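You operate a simulated robot arm through the tools that you are given. There is no shell and no other tool. Be economical: measure what you need, move in short steps, check, and stop when the job is done.

You are at the controls of a simulated robot arm. One attempt, no reset.

Task
Put the white wick cartridge on the grey plate on the top of the tool bench.
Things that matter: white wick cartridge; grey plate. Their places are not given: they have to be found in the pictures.

The check looks at the end state, three seconds after you hand in, the way a careful person would. Anything else that was tipped, shoved, dropped, spilled or broken makes it a failure.

Robot
A 7-joint arm with a two-finger parallel gripper, fixed in place. Base frame: the origin is at the foot of the arm, x ahead of it, y to its left, z up; the work surface is at about z = 0. Readings come in mm, rad, newtons and seconds.
With the tool pointing down near the work surface it reaches from about 240 to 620 mm from the base axis. Its first joint turns from -1.152 to 1.152 rad. Payload 2.6 kg.
The TCP is the grasp point between the finger pads, 30 mm short of the fingertips. In the tool frame z runs along the fingers and y along their closing line. The gripper opens to 94 mm. The fingers are 28 mm wide and 10 mm thick; the gripper's body (50 by 96 mm) begins 55 mm behind the TCP.
Orientation is that of the tool frame in the base frame, as a unit quaternion [w, x, y, z]. With the fingers straight down and closing along the base's y, the tool's x points along the base's -x, its y along +y and its z along -z.

Tools
- The arm moves only by the tool nudge_tool. Its argument "plan" is a list of rows, each an object of numbers (a shift or turn left out is 0, a gripper value left out holds the last): "jaw": the gripper command, from -1 (shut) to 1 (fully open), values between in proportion; "tx", "ty", "tz": the shift along the base's x, y, z in mm; "twist": the turn about the base's z in rad. In form: [{"jaw": .., "tx": .., "ty": .., "tz": .., "twist": ..}, ...]. A call has 1 to 12 rows; each row is the pose to reach, as a shift and turn from the pose commanded when the call began. A row lasts 0.2 s, in which the tool goes at most 50 mm and 0.15 rad; a call with a longer step from one row to the next is refused whole, and so is a gripper value outside its range. Where a pose cannot be reached the arm comes as near as it can. A force on the tool above 40 N (or 10 N above the force at the start of the call, whichever is more), or a blocked arm, ends the call early, and 0.2 s more pass. Each finger travels about 72 mm/s and halts on what it meets, pressing with about 44 N; the grip force reading is that of the motor and also rises with nothing between the fingers. The clock runs only during rows and for 0.2 s after the last one: add rows that repeat a pose to give the fingers time. The reply holds the time, the measured pose of the TCP, the force on the tool along the base axes, the opening and the grip force, in the units named above and with some noise, and new pictures: "show" is both (left out), scene, wrist or none.
- Cameras (640 x 400 px; columns grow to the right, rows downward): "scene" is fixed at [37.8, 428.5, 579.1]; the picture's right is [-0.78, -0.62, 0.00], its down [-0.26, 0.33, -0.91] and it looks along [0.56, -0.71, -0.42] (base axes); focal length 310 px, centre (320, 200). "wrist" rides on the gripper at [76, 14, -103] in the tool frame; the picture's right is [-0.18, 0.98, 0.00], its down [-0.75, -0.14, -0.64] and it looks along [-0.63, -0.12, 0.77] (tool axes); focal length 243 px, centre (320, 200).
- pixel_to_xyz(camera, pixels): for up to 12 pixels [column, row] of the newest picture of that camera ("zoom" is the newest enlarged one), the place [x, y, z] in the base frame of the surface seen there, good to about 2 mm. No time passes.
- close_up(camera, box): a new picture of the part [left, top, right, bottom] of that camera's present view, enlarged. No time passes.
- job_done(): hands the job in; it is judged then, once.

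Go step by step. Measure first, check grasps and placings, and put right what went wrong. The budget is 60 turns and 170 pictures, counting those below and the enlarged ones. Unless the task says otherwise, let go and move clear before handing in, and close with one line.

The tools are called after ">>>" as a command line: name --argument value ..., lists and objects as JSON in quotes. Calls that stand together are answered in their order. nudge_tool: Moves the arm, as the interface text tells. Its arguments: {"type":"object","properties":{"plan":{"type":"array"},"show":{"type":"string","enum":["both","scene","wrist","none"]}},"required":["plan"]} The other tools are called the same way: pixel_to_xyz (camera, pixels) gives the place of the surface under pixels of a picture; close_up (camera, box) takes an enlarged picture of a part of a camera's view; job_done () hands the job in.

At the start:

```text
clock: 0.0
tool_pos: [296.6, -183.3, 298.8]
tool_rot: [0.0, 0.001, 1.0, 0.001]
ft_force: [0.6, -0.4, 0.3]
gripper_width: 94.0
grip_force: 0.0
```

scene: 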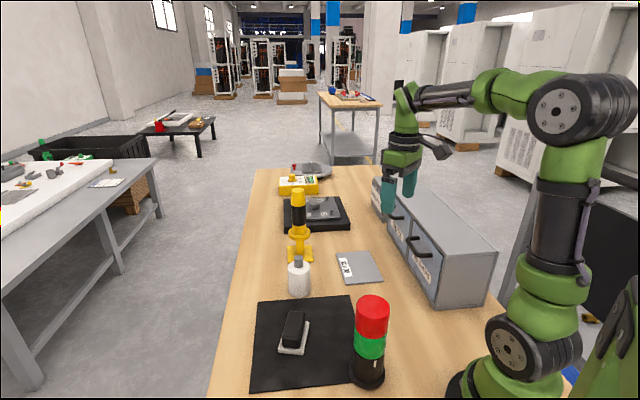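
wrist: 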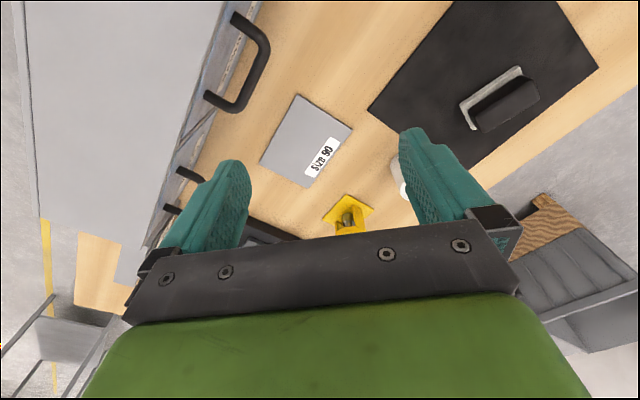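

The scene shows a white bottle-like object near (299,278), a grey plate with a label near (358,267), and a black item with a white base near (293,333). I'll enlarge these to identify them.

>>> close_up --camera "scene" --box '[230, 220, 410, 395]'

>>> close_up --camera "scene" --box '[250, 150, 410, 280]'

>>> pixel_to_xyz --camera "scene" --pixels '[[299, 278], [298, 261], [299, 292], [338, 254], [368, 252], [383, 280], [344, 284], [358, 267], [293, 320], [290, 350], [370, 310], [298, 195]]'

```text
2.29 times, centred on (320, 308) of scene
```

zoom: 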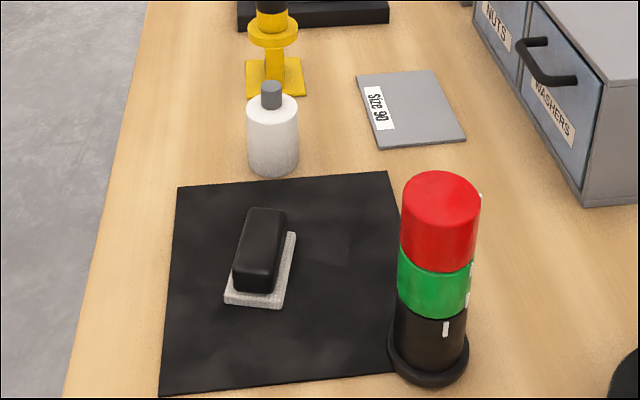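

```text
3.08 times, centred on (330, 215) of scene
```

zoom: 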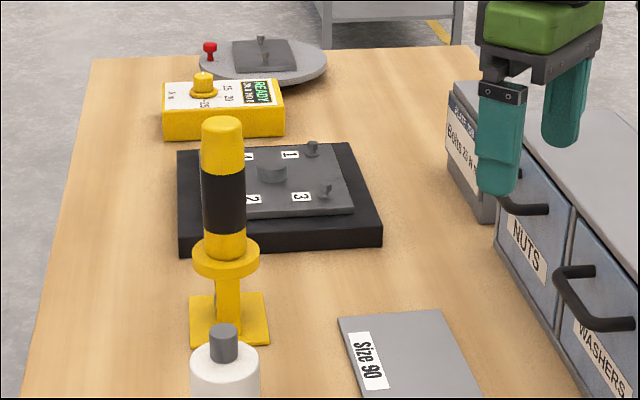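

```text
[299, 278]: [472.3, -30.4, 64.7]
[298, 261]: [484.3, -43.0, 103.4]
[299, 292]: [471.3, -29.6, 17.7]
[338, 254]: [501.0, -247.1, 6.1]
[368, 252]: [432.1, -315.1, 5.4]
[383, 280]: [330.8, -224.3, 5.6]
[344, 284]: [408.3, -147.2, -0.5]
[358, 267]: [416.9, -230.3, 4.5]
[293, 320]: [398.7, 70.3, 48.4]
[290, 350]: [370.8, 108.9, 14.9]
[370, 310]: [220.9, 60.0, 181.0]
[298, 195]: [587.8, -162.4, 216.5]
```

The white bottle with a grey stub is the wick cartridge, and the grey "Size 90" plate is centred near (416,-234). I'll measure the cartridge outline, the yellow post and the cabinet for clearance.

>>> close_up --camera "scene" --box '[270, 240, 334, 304]'

>>> pixel_to_xyz --camera "scene" --pixels '[[290, 275], [308, 275], [299, 267], [299, 258], [299, 272], [390, 217], [492, 250], [445, 300], [424, 255], [408, 241], [290, 258], [312, 257]]'

>>> pixel_to_xyz --camera "scene" --pixels '[[397, 217], [420, 240], [432, 255], [440, 255], [372, 300], [300, 235], [385, 380], [298, 189], [385, 282], [380, 283]]'

```text
6.25 times, centred on (302, 272) of scene
```

zoom: 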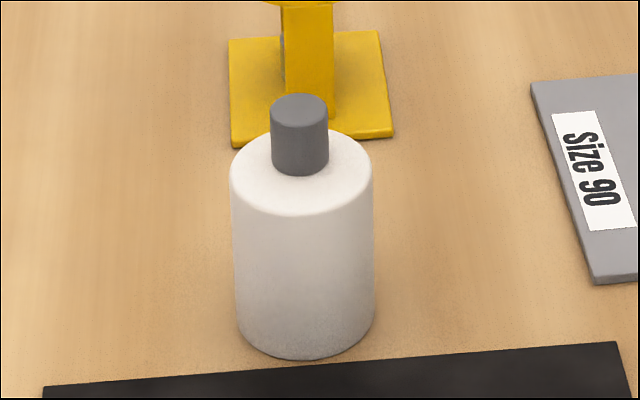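

```text
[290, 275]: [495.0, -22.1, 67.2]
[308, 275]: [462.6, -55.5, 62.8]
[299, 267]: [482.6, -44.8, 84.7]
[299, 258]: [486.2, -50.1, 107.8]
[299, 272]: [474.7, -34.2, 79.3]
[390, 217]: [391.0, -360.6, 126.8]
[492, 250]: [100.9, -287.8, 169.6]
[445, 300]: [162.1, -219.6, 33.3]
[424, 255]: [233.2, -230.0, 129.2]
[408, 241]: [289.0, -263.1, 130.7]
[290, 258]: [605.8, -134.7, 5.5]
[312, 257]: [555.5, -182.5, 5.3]
```

```text
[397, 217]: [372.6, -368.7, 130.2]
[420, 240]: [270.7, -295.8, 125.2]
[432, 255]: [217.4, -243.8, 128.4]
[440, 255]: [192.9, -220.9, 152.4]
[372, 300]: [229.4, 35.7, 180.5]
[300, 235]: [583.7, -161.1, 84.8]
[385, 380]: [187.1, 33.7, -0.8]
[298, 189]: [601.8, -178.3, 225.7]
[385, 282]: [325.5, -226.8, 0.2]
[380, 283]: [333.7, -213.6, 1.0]
```

The cartridge is a cylinder about 58 mm across with its axis near (490,-54). The body top is at z≈84 and the stub top at z≈108; the post and cabinet are clear of it. I'll move above it at the present height.

>>> nudge_tool --plan '[{"jaw": 1, "tx": 32, "ty": 21}, {"tx": 64, "ty": 43}, {"tx": 97, "ty": 65}, {"tx": 129, "ty": 86}, {"tx": 161, "ty": 108}, {"tx": 193, "ty": 129}, {"tx": 193, "ty": 129, "tz": -40}, {"tx": 193, "ty": 129, "tz": -80}, {"tx": 193, "ty": 129, "tz": -120}, {"tx": 193, "ty": 129, "tz": -120}]'

```text
clock: 2.2
tool_pos: [490.3, -53.3, 178.4]
tool_rot: [0.0, 0.0, 1.0, 0.0]
ft_force: [0.3, 0.1, 0.5]
gripper_width: 93.8
grip_force: 0.0
```

scene: 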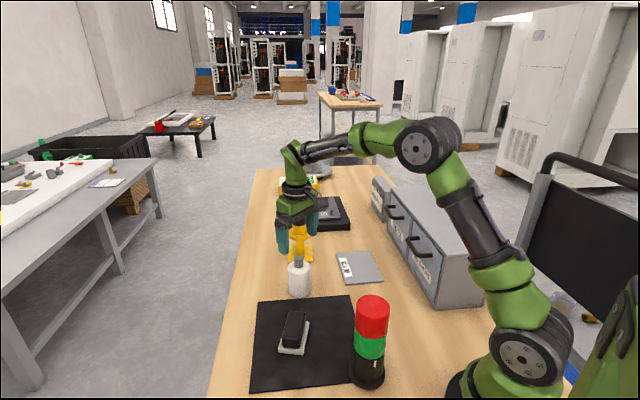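
wrist: 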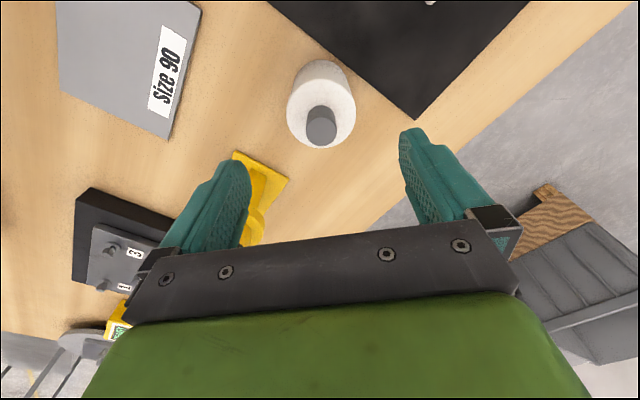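

The wrist view shows the cartridge between the fingers with its stub at (321,120). I'll measure its rim from here before going down.

>>> pixel_to_xyz --camera "wrist" --pixels '[[321, 118], [321, 143], [290, 105], [353, 105], [321, 82], [309, 118], [333, 118]]'

```text
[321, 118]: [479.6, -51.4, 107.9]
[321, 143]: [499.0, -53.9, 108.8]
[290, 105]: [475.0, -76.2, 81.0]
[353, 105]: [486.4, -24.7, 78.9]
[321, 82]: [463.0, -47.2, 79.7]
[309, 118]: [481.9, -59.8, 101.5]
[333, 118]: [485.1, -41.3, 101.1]
```

The stub top spans x≈479–499 and the rim spans y≈-77 to -25, so the axis is at about (489,-52) and the tool is centred. I'll descend to z≈68, leaving room above the stub.

>>> nudge_tool --plan '[{"jaw": 1, "ty": 1, "tz": -30}, {"ty": 1, "tz": -60}, {"ty": 1, "tz": -85}, {"ty": 1, "tz": -100}, {"ty": 1, "tz": -110}, {"ty": 1, "tz": -110}]'

```text
clock: 3.6
tool_pos: [489.4, -52.2, 68.8]
tool_rot: [0.0, 0.0, 1.0, 0.0]
ft_force: [-0.5, -0.1, 0.2]
gripper_width: 93.9
grip_force: 0.0
```

scene: 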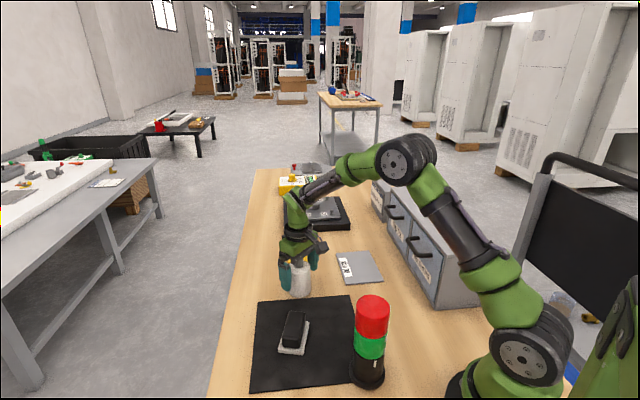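
wrist: 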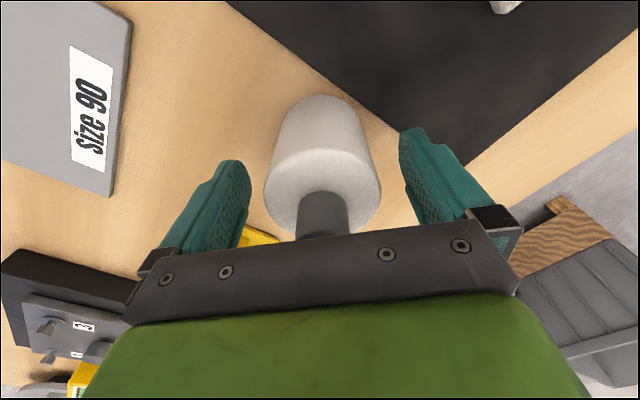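

The cartridge sits between the fingers with no contact force. I'll close gradually to a command just under its width, then read the grip.

>>> nudge_tool --plan '[{"jaw": 0.5}, {"jaw": 0.3}, {"jaw": 0.15}, {"jaw": 0.05}, {"jaw": 0.05}, {"jaw": 0.05}]' --show "wrist"

```text
clock: 5.0
tool_pos: [488.7, -53.2, 69.2]
tool_rot: [0.0, 0.0, 1.0, 0.0]
ft_force: [0.5, 0.1, 0.3]
gripper_width: 60.7
grip_force: 44.0
```

wrist: 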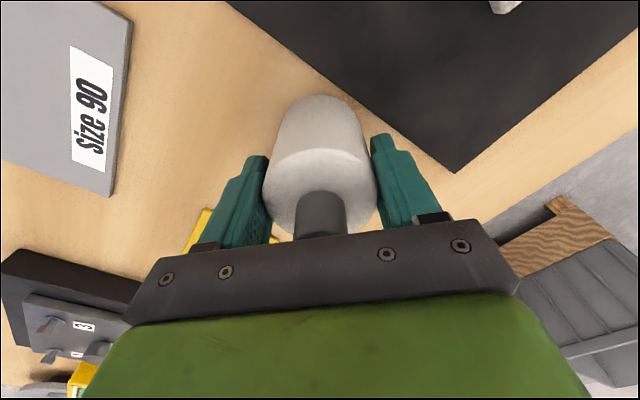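

The fingers stopped at 60.7 mm with 44 N, so the cartridge is held. I'll lift it straight up by 60 mm and check.

>>> nudge_tool --plan '[{"jaw": 0.05, "tz": 8}, {"tz": 20}, {"tz": 40}, {"tz": 60}, {"tz": 60}]'

```text
clock: 6.2
tool_pos: [490.2, -51.5, 130.0]
tool_rot: [0.0, -0.001, 1.0, 0.0]
ft_force: [-0.2, -0.2, -2.4]
gripper_width: 60.7
grip_force: 44.4
```

scene: 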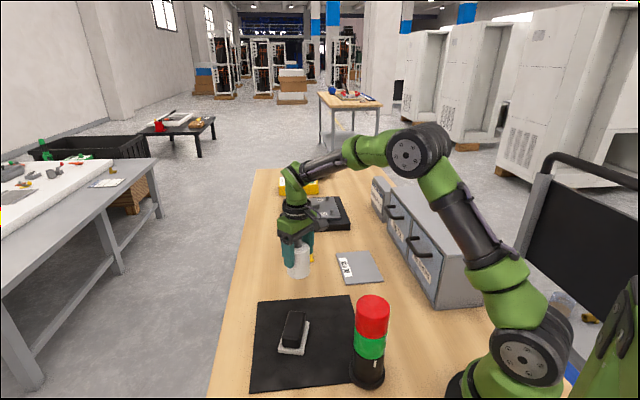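
wrist: 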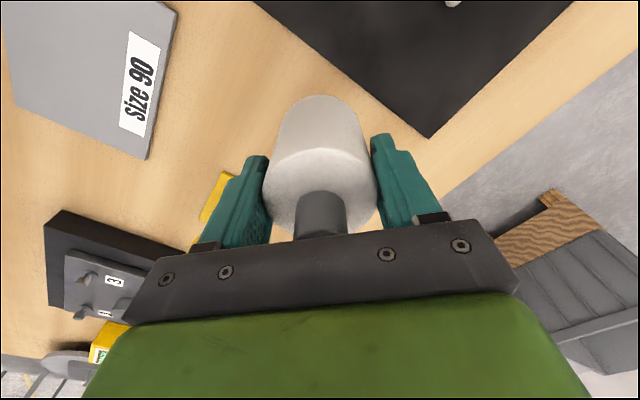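

The cartridge is off the bench and upright, with the extra load showing in the force reading. I'll carry it over the plate centre, turning -0.5 rad so the wrist camera side faces away from the cabinet.

>>> nudge_tool --plan '[{"jaw": 0.05, "tx": -6, "ty": -15, "twist": -0.05}, {"tx": -16, "ty": -40, "twist": -0.12}, {"tx": -26, "ty": -65, "twist": -0.19}, {"tx": -36, "ty": -90, "twist": -0.26}, {"tx": -46, "ty": -115, "twist": -0.33}, {"tx": -56, "ty": -140, "twist": -0.4}, {"tx": -66, "ty": -165, "twist": -0.46}, {"tx": -74, "ty": -182, "twist": -0.5}, {"tx": -74, "ty": -182, "twist": -0.5}, {"tx": -74, "ty": -182, "twist": -0.5}]'

```text
clock: 8.4
tool_pos: [417.0, -234.7, 128.0]
tool_rot: [0.001, 0.248, 0.969, 0.0]
ft_force: [-0.3, -0.5, -1.1]
gripper_width: 60.4
grip_force: 44.0
```

scene: 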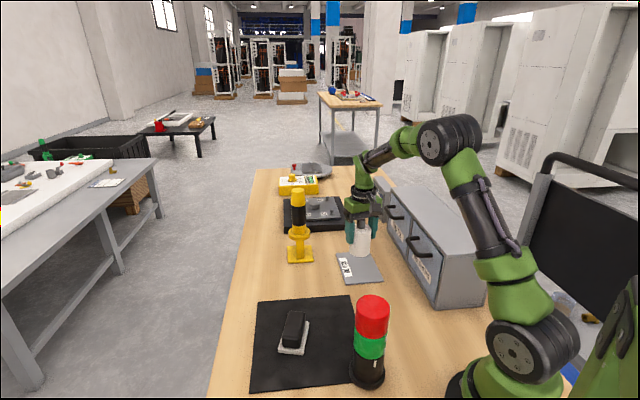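
wrist: 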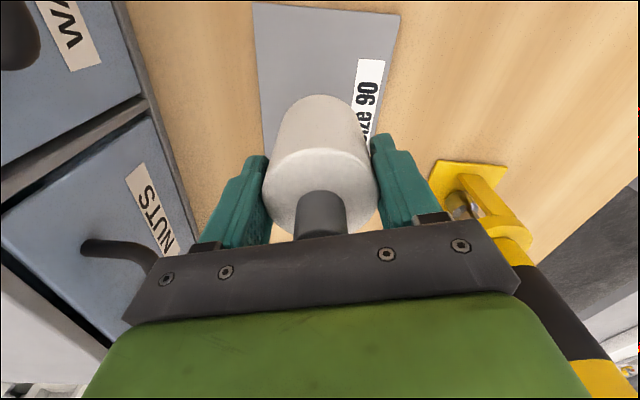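

The cartridge is above the plate, and the NUTS handle shows near (120,250) in the wrist view. I'll measure the plate edges and handle to check the centring and clearance before lowering.

>>> pixel_to_xyz --camera "wrist" --pixels '[[257, 8], [396, 18], [268, 150], [375, 132], [90, 247], [140, 255], [150, 270], [470, 185], [510, 240]]'

>>> close_up --camera "scene" --box '[310, 170, 430, 290]'

>>> pixel_to_xyz --camera "scene" --pixels '[[336, 254], [373, 253], [383, 278], [346, 283], [395, 218], [358, 254], [404, 218]]'

```text
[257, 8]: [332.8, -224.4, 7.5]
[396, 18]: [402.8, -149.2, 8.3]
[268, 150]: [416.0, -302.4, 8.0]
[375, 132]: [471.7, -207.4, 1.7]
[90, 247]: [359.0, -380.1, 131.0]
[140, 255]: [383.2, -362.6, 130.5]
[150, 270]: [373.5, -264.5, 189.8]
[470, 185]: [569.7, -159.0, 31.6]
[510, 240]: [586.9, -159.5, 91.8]
```

```text
3.33 times, centred on (370, 230) of scene
```

zoom: 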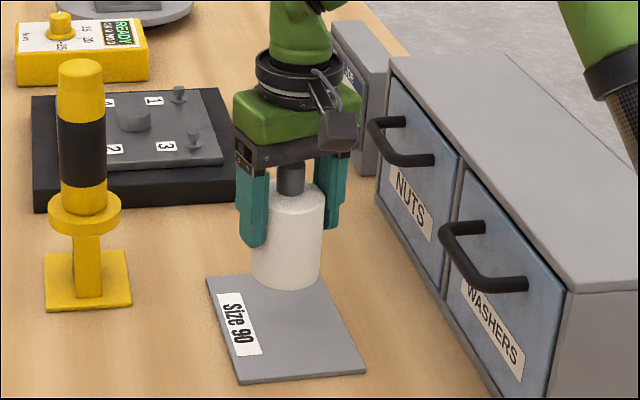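

```text
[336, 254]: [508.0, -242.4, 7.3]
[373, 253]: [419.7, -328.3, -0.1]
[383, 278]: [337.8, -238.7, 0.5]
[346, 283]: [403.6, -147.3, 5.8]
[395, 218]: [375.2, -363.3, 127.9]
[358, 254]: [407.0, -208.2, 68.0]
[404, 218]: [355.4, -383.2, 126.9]
```

The plate centre is about (418,-234), its top is at z≈6, and the handles are 130 mm away. I'll lower the cartridge until it almost touches (TCP ≈ 78).

>>> nudge_tool --plan '[{"jaw": 0.05, "tx": 1, "tz": -15}, {"tx": 1, "tz": -30}, {"tx": 1, "tz": -42}, {"tx": 1, "tz": -48}, {"tx": 1, "tz": -51}, {"tx": 1, "tz": -51}]' --show "none"

>>> close_up --camera "scene" --box '[310, 200, 410, 300]'

```text
clock: 9.8
tool_pos: [418.2, -235.0, 76.7]
tool_rot: [0.0, 0.247, 0.969, -0.001]
ft_force: [-0.4, -0.2, -0.9]
gripper_width: 60.8
grip_force: 43.8
```

```text
4.00 times, centred on (360, 250) of scene
```

zoom: 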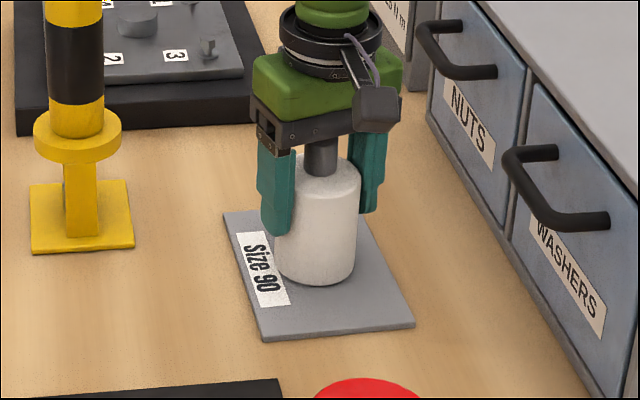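

The force is still about -1 N, so the cartridge is still hanging just above the plate. I'll step down 1 mm at a time until it touches.

>>> nudge_tool --plan '[{"jaw": 0.05, "tz": -1}, {"tz": -2}, {"tz": -2}]' --show "none"

```text
clock: 10.6
tool_pos: [418.8, -235.6, 74.5]
tool_rot: [0.001, 0.247, 0.969, -0.001]
ft_force: [-1.2, 1.2, 7.4]
gripper_width: 60.6
grip_force: 44.5
```

The vertical force rose to +7.4 N, so the cartridge is resting on the plate. I'll ease off slightly and open the fingers gradually.

>>> nudge_tool --plan '[{"jaw": 0.05, "tz": 0.5}, {"jaw": 0.25, "tz": 0.5}, {"jaw": 0.35, "tz": 0.5}, {"jaw": 0.5, "tz": 0.5}, {"jaw": 0.7, "tz": 0.5}, {"jaw": 0.7, "tz": 0.5}, {"jaw": 0.7, "tz": 0.5}]'

```text
clock: 12.2
tool_pos: [418.5, -235.0, 75.1]
tool_rot: [0.0, 0.247, 0.969, 0.0]
ft_force: [-0.9, -0.5, 0.9]
gripper_width: 80.1
grip_force: 0.0
```

scene: 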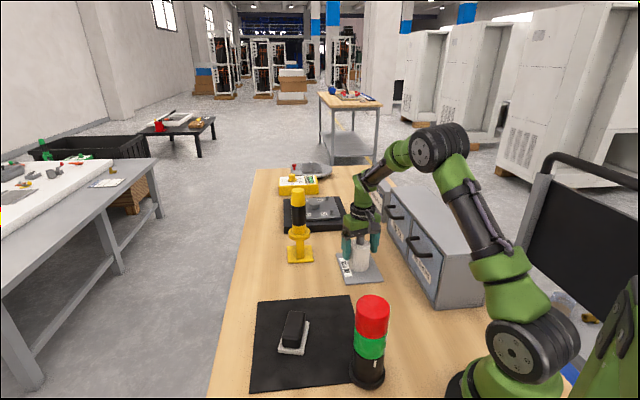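
wrist: 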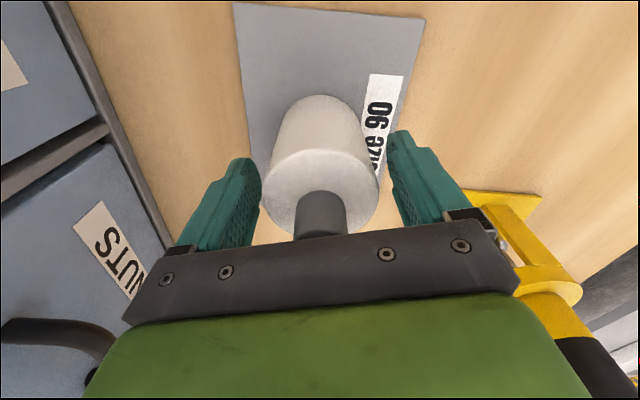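

The fingers are open to 80 mm, clear on both sides, and the cartridge stands upright on the plate. I'll rise straight up well clear.

>>> nudge_tool --plan '[{"jaw": 0.7, "tz": 15}, {"tz": 40}, {"tz": 80}, {"tz": 120}, {"tz": 160}, {"tz": 200}, {"tz": 200}]'

>>> close_up --camera "scene" --box '[310, 200, 410, 300]'

```text
clock: 13.8
tool_pos: [418.3, -235.1, 273.1]
tool_rot: [0.0, 0.246, 0.969, 0.0]
ft_force: [-0.9, 0.2, -0.1]
gripper_width: 79.7
grip_force: 0.1
```

scene: 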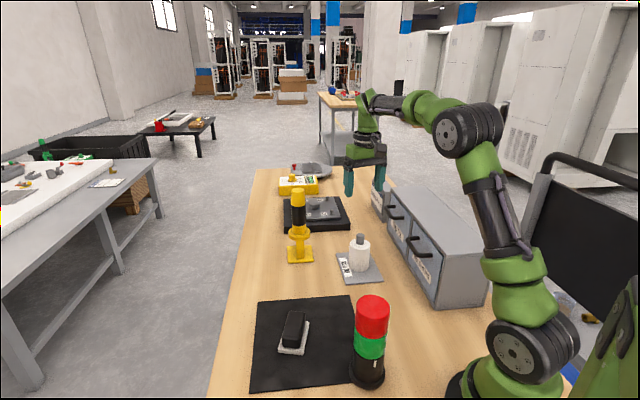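
wrist: 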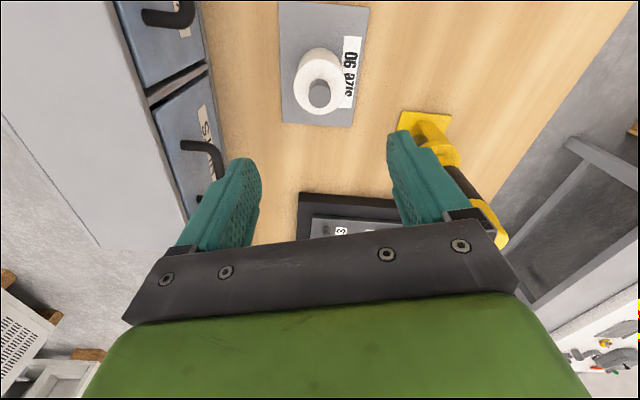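

```text
4.00 times, centred on (360, 250) of scene
```

zoom: 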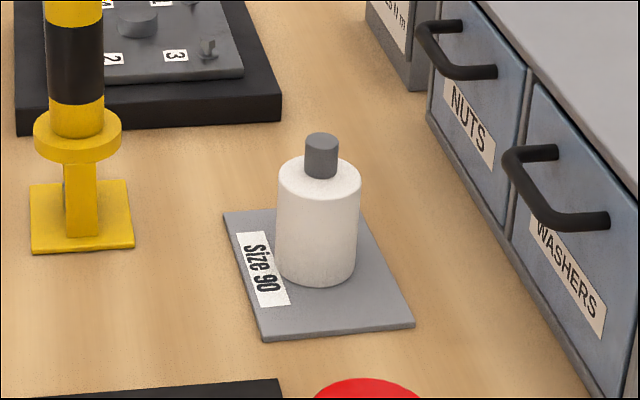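

The cartridge stands upright near the middle of the grey plate at scene pixel (360,255). The gripper is clear and nothing else has moved, so I'm handing in.

>>> job_done

```text
The job is handed in.
```

The white wick cartridge is standing upright on the grey "Size 90" plate, the gripper is clear, nothing else was disturbed, and the job is handed in.
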